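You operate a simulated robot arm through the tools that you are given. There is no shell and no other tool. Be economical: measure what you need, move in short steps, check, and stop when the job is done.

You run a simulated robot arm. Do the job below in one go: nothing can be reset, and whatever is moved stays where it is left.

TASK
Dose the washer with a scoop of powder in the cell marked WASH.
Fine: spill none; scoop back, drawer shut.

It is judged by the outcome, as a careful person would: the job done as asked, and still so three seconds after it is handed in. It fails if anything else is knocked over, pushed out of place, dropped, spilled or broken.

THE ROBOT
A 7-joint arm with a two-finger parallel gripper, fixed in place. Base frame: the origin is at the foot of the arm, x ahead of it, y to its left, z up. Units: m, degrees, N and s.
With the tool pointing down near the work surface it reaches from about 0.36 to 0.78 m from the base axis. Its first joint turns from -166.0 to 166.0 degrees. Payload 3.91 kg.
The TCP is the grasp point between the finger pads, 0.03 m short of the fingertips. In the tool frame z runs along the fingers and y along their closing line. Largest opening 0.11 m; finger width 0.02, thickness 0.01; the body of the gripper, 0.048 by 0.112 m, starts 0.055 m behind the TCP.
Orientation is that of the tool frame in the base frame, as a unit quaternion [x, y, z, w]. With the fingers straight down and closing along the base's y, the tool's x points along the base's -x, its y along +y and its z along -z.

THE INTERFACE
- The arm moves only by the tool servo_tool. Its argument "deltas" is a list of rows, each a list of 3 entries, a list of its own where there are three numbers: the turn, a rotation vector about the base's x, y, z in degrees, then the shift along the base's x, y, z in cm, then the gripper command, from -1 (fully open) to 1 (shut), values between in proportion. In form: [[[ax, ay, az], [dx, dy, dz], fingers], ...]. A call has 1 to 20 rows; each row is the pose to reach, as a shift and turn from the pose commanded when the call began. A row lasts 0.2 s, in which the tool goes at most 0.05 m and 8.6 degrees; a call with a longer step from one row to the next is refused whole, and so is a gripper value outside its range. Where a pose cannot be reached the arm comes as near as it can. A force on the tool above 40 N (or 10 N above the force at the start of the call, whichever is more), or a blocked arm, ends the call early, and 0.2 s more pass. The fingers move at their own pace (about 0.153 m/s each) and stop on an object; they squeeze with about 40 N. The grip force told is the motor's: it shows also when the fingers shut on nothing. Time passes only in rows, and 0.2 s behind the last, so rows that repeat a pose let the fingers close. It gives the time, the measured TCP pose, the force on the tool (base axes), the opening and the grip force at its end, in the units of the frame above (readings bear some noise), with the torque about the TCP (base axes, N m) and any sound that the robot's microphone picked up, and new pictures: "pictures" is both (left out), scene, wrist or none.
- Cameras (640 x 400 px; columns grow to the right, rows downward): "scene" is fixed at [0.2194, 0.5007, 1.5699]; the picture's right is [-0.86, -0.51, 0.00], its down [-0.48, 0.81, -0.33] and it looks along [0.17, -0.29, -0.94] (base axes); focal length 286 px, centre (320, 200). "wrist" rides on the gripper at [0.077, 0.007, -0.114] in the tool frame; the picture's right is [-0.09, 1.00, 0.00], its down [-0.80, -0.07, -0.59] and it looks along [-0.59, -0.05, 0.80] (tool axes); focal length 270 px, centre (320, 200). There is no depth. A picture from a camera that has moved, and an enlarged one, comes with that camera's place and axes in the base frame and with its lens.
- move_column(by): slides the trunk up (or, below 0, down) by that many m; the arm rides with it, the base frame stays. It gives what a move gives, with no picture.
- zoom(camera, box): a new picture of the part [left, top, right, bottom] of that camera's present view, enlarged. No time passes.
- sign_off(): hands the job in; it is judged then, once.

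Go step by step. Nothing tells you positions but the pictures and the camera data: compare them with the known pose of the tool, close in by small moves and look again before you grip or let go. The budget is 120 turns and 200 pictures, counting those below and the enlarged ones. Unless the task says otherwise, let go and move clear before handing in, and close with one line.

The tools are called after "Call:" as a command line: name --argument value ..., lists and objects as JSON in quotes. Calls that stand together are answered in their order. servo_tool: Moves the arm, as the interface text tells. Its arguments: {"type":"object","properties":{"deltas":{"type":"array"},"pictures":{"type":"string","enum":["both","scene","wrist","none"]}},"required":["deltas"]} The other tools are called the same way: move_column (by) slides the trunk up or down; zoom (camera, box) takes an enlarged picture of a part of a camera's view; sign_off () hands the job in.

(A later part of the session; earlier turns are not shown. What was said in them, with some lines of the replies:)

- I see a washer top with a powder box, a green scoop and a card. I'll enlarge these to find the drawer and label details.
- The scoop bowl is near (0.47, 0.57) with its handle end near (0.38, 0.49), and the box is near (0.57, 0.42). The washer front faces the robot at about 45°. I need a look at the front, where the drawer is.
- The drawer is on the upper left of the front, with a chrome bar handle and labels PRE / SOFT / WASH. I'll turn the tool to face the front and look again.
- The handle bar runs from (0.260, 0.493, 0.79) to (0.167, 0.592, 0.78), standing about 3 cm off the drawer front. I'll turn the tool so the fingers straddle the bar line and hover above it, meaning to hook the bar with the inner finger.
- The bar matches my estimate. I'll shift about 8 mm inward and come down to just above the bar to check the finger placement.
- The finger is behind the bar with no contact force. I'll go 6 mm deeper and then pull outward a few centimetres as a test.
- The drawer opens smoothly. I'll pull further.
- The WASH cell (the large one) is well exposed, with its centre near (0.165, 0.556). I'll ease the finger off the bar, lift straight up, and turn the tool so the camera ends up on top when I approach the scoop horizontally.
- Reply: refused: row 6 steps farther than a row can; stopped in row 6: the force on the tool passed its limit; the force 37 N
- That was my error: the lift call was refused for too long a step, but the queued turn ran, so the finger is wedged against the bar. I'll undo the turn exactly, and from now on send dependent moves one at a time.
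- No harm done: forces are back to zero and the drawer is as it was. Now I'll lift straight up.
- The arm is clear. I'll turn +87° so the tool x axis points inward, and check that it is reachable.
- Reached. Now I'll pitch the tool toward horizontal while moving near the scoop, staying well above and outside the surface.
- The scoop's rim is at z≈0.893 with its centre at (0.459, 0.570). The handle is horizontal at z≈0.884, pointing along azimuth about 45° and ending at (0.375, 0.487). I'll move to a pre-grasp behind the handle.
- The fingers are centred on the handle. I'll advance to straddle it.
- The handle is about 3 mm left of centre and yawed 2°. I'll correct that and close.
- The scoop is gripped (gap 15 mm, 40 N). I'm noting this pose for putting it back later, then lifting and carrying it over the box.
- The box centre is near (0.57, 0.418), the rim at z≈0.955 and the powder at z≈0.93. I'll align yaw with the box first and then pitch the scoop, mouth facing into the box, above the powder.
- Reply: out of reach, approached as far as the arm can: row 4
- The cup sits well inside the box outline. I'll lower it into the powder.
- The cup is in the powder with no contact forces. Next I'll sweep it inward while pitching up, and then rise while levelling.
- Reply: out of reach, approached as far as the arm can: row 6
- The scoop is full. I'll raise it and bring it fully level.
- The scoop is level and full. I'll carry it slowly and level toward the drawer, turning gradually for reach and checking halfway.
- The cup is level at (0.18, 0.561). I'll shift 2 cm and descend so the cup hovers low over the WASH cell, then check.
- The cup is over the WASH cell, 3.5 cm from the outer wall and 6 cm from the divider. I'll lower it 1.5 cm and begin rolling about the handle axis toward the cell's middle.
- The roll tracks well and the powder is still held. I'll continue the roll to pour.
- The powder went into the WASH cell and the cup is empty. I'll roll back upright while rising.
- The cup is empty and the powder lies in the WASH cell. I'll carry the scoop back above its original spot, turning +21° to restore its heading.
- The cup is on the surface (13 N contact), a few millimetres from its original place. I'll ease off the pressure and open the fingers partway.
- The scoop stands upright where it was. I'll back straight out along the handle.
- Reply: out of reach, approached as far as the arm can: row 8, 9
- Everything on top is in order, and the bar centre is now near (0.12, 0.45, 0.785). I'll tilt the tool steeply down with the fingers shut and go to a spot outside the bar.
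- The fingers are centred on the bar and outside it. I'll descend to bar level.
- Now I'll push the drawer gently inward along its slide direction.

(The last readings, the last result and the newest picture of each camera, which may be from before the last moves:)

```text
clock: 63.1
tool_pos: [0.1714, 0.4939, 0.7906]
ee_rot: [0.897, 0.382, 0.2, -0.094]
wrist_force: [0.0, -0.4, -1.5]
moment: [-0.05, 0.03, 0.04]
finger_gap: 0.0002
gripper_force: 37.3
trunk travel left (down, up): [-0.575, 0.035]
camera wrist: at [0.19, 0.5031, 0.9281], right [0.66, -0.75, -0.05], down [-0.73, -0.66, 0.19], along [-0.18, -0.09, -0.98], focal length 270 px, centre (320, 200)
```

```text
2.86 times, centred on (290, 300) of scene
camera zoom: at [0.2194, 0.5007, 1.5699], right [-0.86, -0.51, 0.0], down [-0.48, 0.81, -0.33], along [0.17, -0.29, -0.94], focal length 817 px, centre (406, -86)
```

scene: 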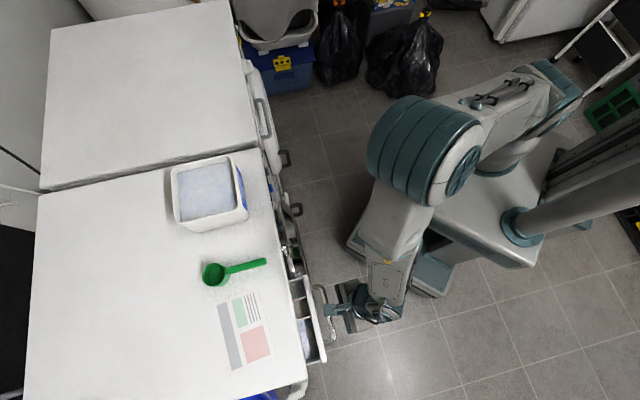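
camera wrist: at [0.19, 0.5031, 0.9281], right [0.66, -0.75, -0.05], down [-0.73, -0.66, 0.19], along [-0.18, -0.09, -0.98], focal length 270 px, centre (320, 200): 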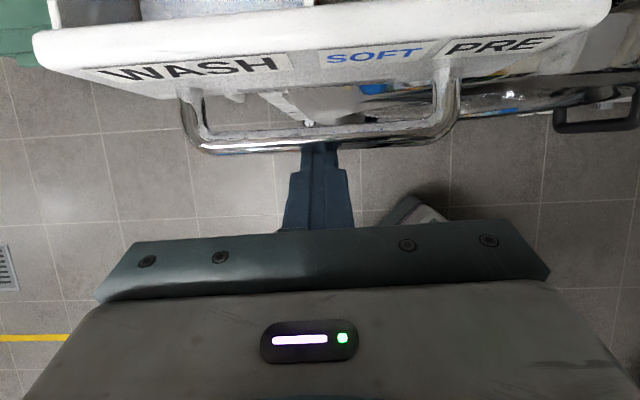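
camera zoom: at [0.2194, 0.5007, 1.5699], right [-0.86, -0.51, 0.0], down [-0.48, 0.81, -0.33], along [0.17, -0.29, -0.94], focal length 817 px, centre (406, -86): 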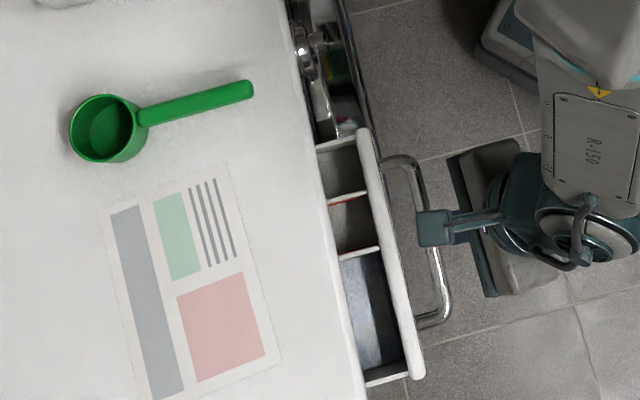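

The push works well, with about 4 cm left. I'll continue slowly until it seats.

Call:
servo_tool --deltas '[[[0, 0, 0], [0.6, 0.56, 0], 1], [[0, 0, 0], [1.1, 1.03, 0], 1], [[0, 0, 0], [1.6, 1.5, 0], 1], [[0, 0, 0], [2.0, 1.88, 0], 1], [[0, 0, 0], [2.3, 2.16, 0], 1], [[0, 0, 0], [2.6, 2.44, 0], 1], [[0, 0, 0], [2.8, 2.63, 0], 1], [[0, 0, 0], [3.0, 2.82, 0], 1], [[0, 0, 0], [3.2, 3.0, 0], 1], [[0, 0, 0], [3.4, 3.2, 0], 1], [[0, 0, 0], [3.6, 3.4, 0], 1]]'

Call:
zoom --camera "scene" --box '[240, 220, 340, 400]'

```text
clock: 65.5
tool_pos: [0.2003, 0.5249, 0.7898]
ee_rot: [0.897, 0.384, 0.197, -0.093]
wrist_force: [-21.0, -25.2, -4.1]
moment: [-0.52, 0.36, -0.05]
finger_gap: 0.0
gripper_force: 37.6
trunk travel left (down, up): [-0.575, 0.035]
camera wrist: at [0.222, 0.5343, 0.9268], right [0.67, -0.74, -0.05], down [-0.72, -0.66, 0.2], along [-0.18, -0.09, -0.98], focal length 270 px, centre (320, 200)
```

scene: 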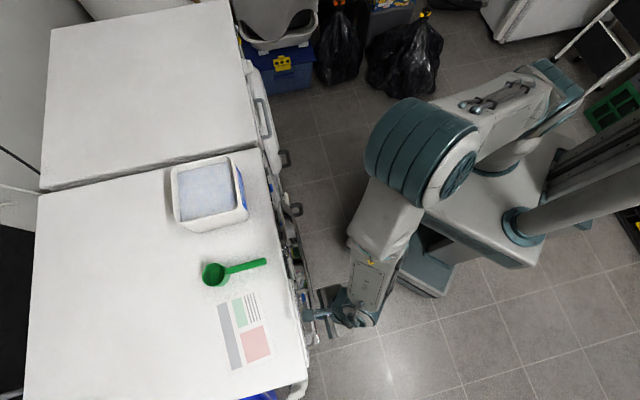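
wrist: 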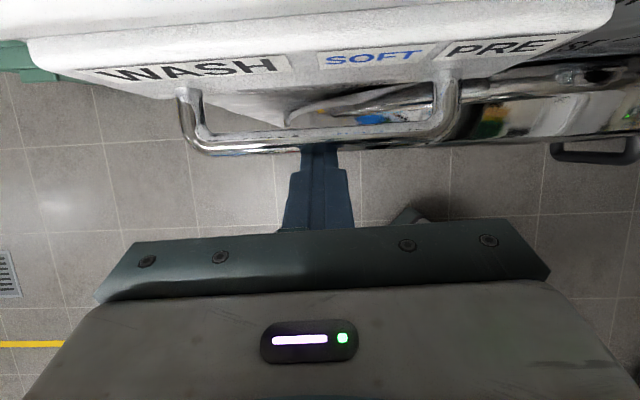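

```text
2.22 times, centred on (290, 310) of scene
camera zoom: at [0.2194, 0.5007, 1.5699], right [-0.86, -0.51, 0.0], down [-0.48, 0.81, -0.33], along [0.17, -0.29, -0.94], focal length 635 px, centre (387, -44)
```

zoom: 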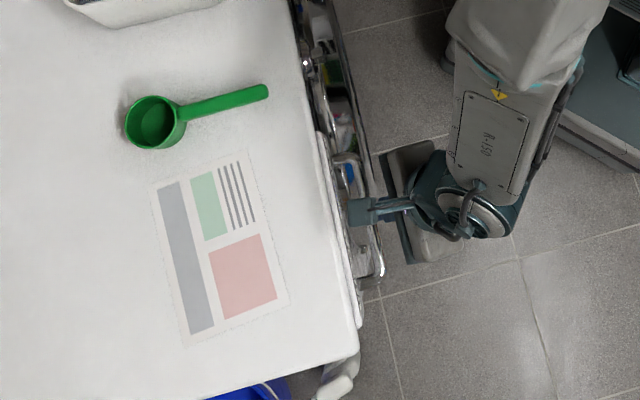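

The drawer is seated: 33 N against the stop, with the bar back at its original picture position. I'll back off, rise clear and check everything.

Call:
servo_tool --deltas '[[[0, 0, 0], [-1, -0.95, 0], 1], [[0, 0, 0], [-3.5, -3.3, 0], 1], [[0, 0, 0], [-6.5, -6, 0.5], 1], [[0, 0, 0], [-9, -8.5, 3], 1], [[0, 0, 0], [-10, -10, 7], 1], [[0, 0, 0], [-10, -10, 11.5], 1], [[0, 0, 0], [-10, -10, 16], 1], [[0, 0, 0], [-10, -10, 20], 0.5], [[0, 0, 0], [-10, -10, 20], 0]]'

Call:
zoom --camera "scene" --box '[160, 140, 340, 400]'

Call:
zoom --camera "wrist" --box '[200, 0, 480, 160]'

```text
clock: 67.5
tool_pos: [0.1048, 0.4314, 0.993]
ee_rot: [0.897, 0.383, 0.2, -0.094]
wrist_force: [-0.5, -0.5, 0.1]
moment: [0.0, -0.01, -0.02]
finger_gap: 0.0553
gripper_force: 0.1
trunk travel left (down, up): [-0.575, 0.035]
camera wrist: at [0.1255, 0.4394, 1.1303], right [0.67, -0.74, -0.05], down [-0.72, -0.66, 0.19], along [-0.18, -0.09, -0.98], focal length 270 px, centre (320, 200)
```

scene: 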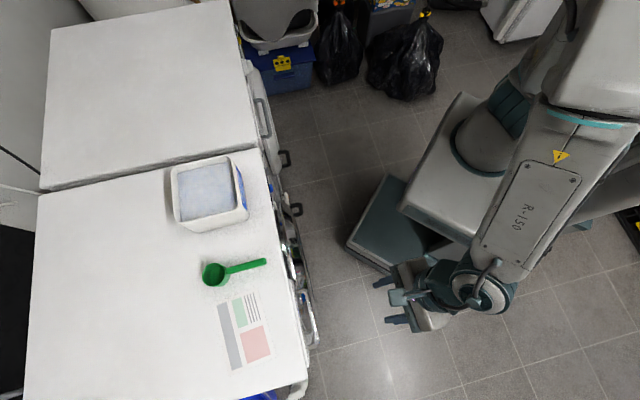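
wrist: 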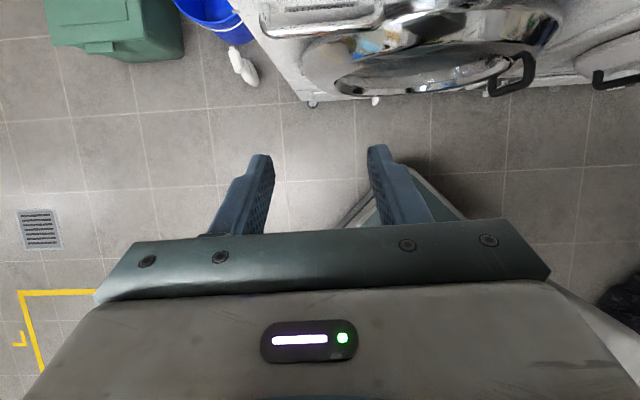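

```text
1.54 times, centred on (250, 270) of scene
camera zoom: at [0.2194, 0.5007, 1.5699], right [-0.86, -0.51, 0.0], down [-0.48, 0.81, -0.33], along [0.17, -0.29, -0.94], focal length 440 px, centre (428, 92)
```

zoom: 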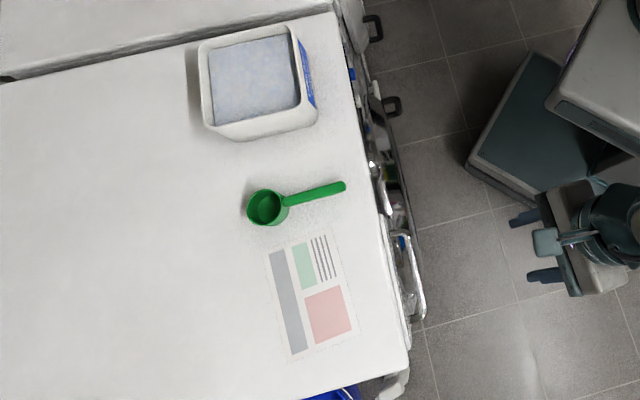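

```text
2.29 times, centred on (340, 80) of wrist
camera zoom: at [0.1255, 0.4394, 1.1303], right [0.67, -0.74, -0.05], down [-0.72, -0.66, 0.19], along [-0.18, -0.09, -0.98], focal length 618 px, centre (274, 474)
```

zoom: 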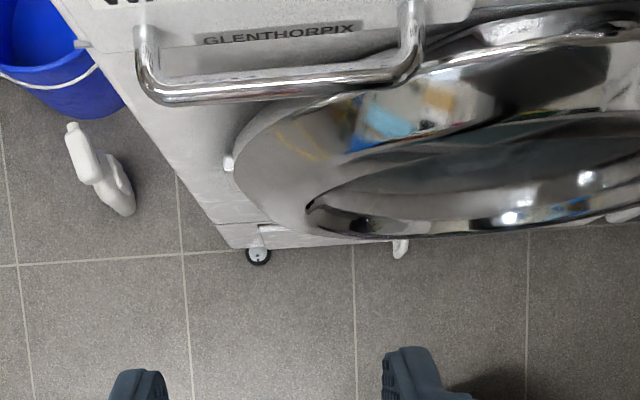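

The drawer is shut, the scoop is back in its place, I see no powder spilled, and the arm is clear. I'm handing in.

Call:
sign_off

```text
The job is handed in.
```

I poured one full scoop of powder into the WASH cell with no spill that I could see. The scoop is back within a few millimetres of where it was, and the drawer is shut.
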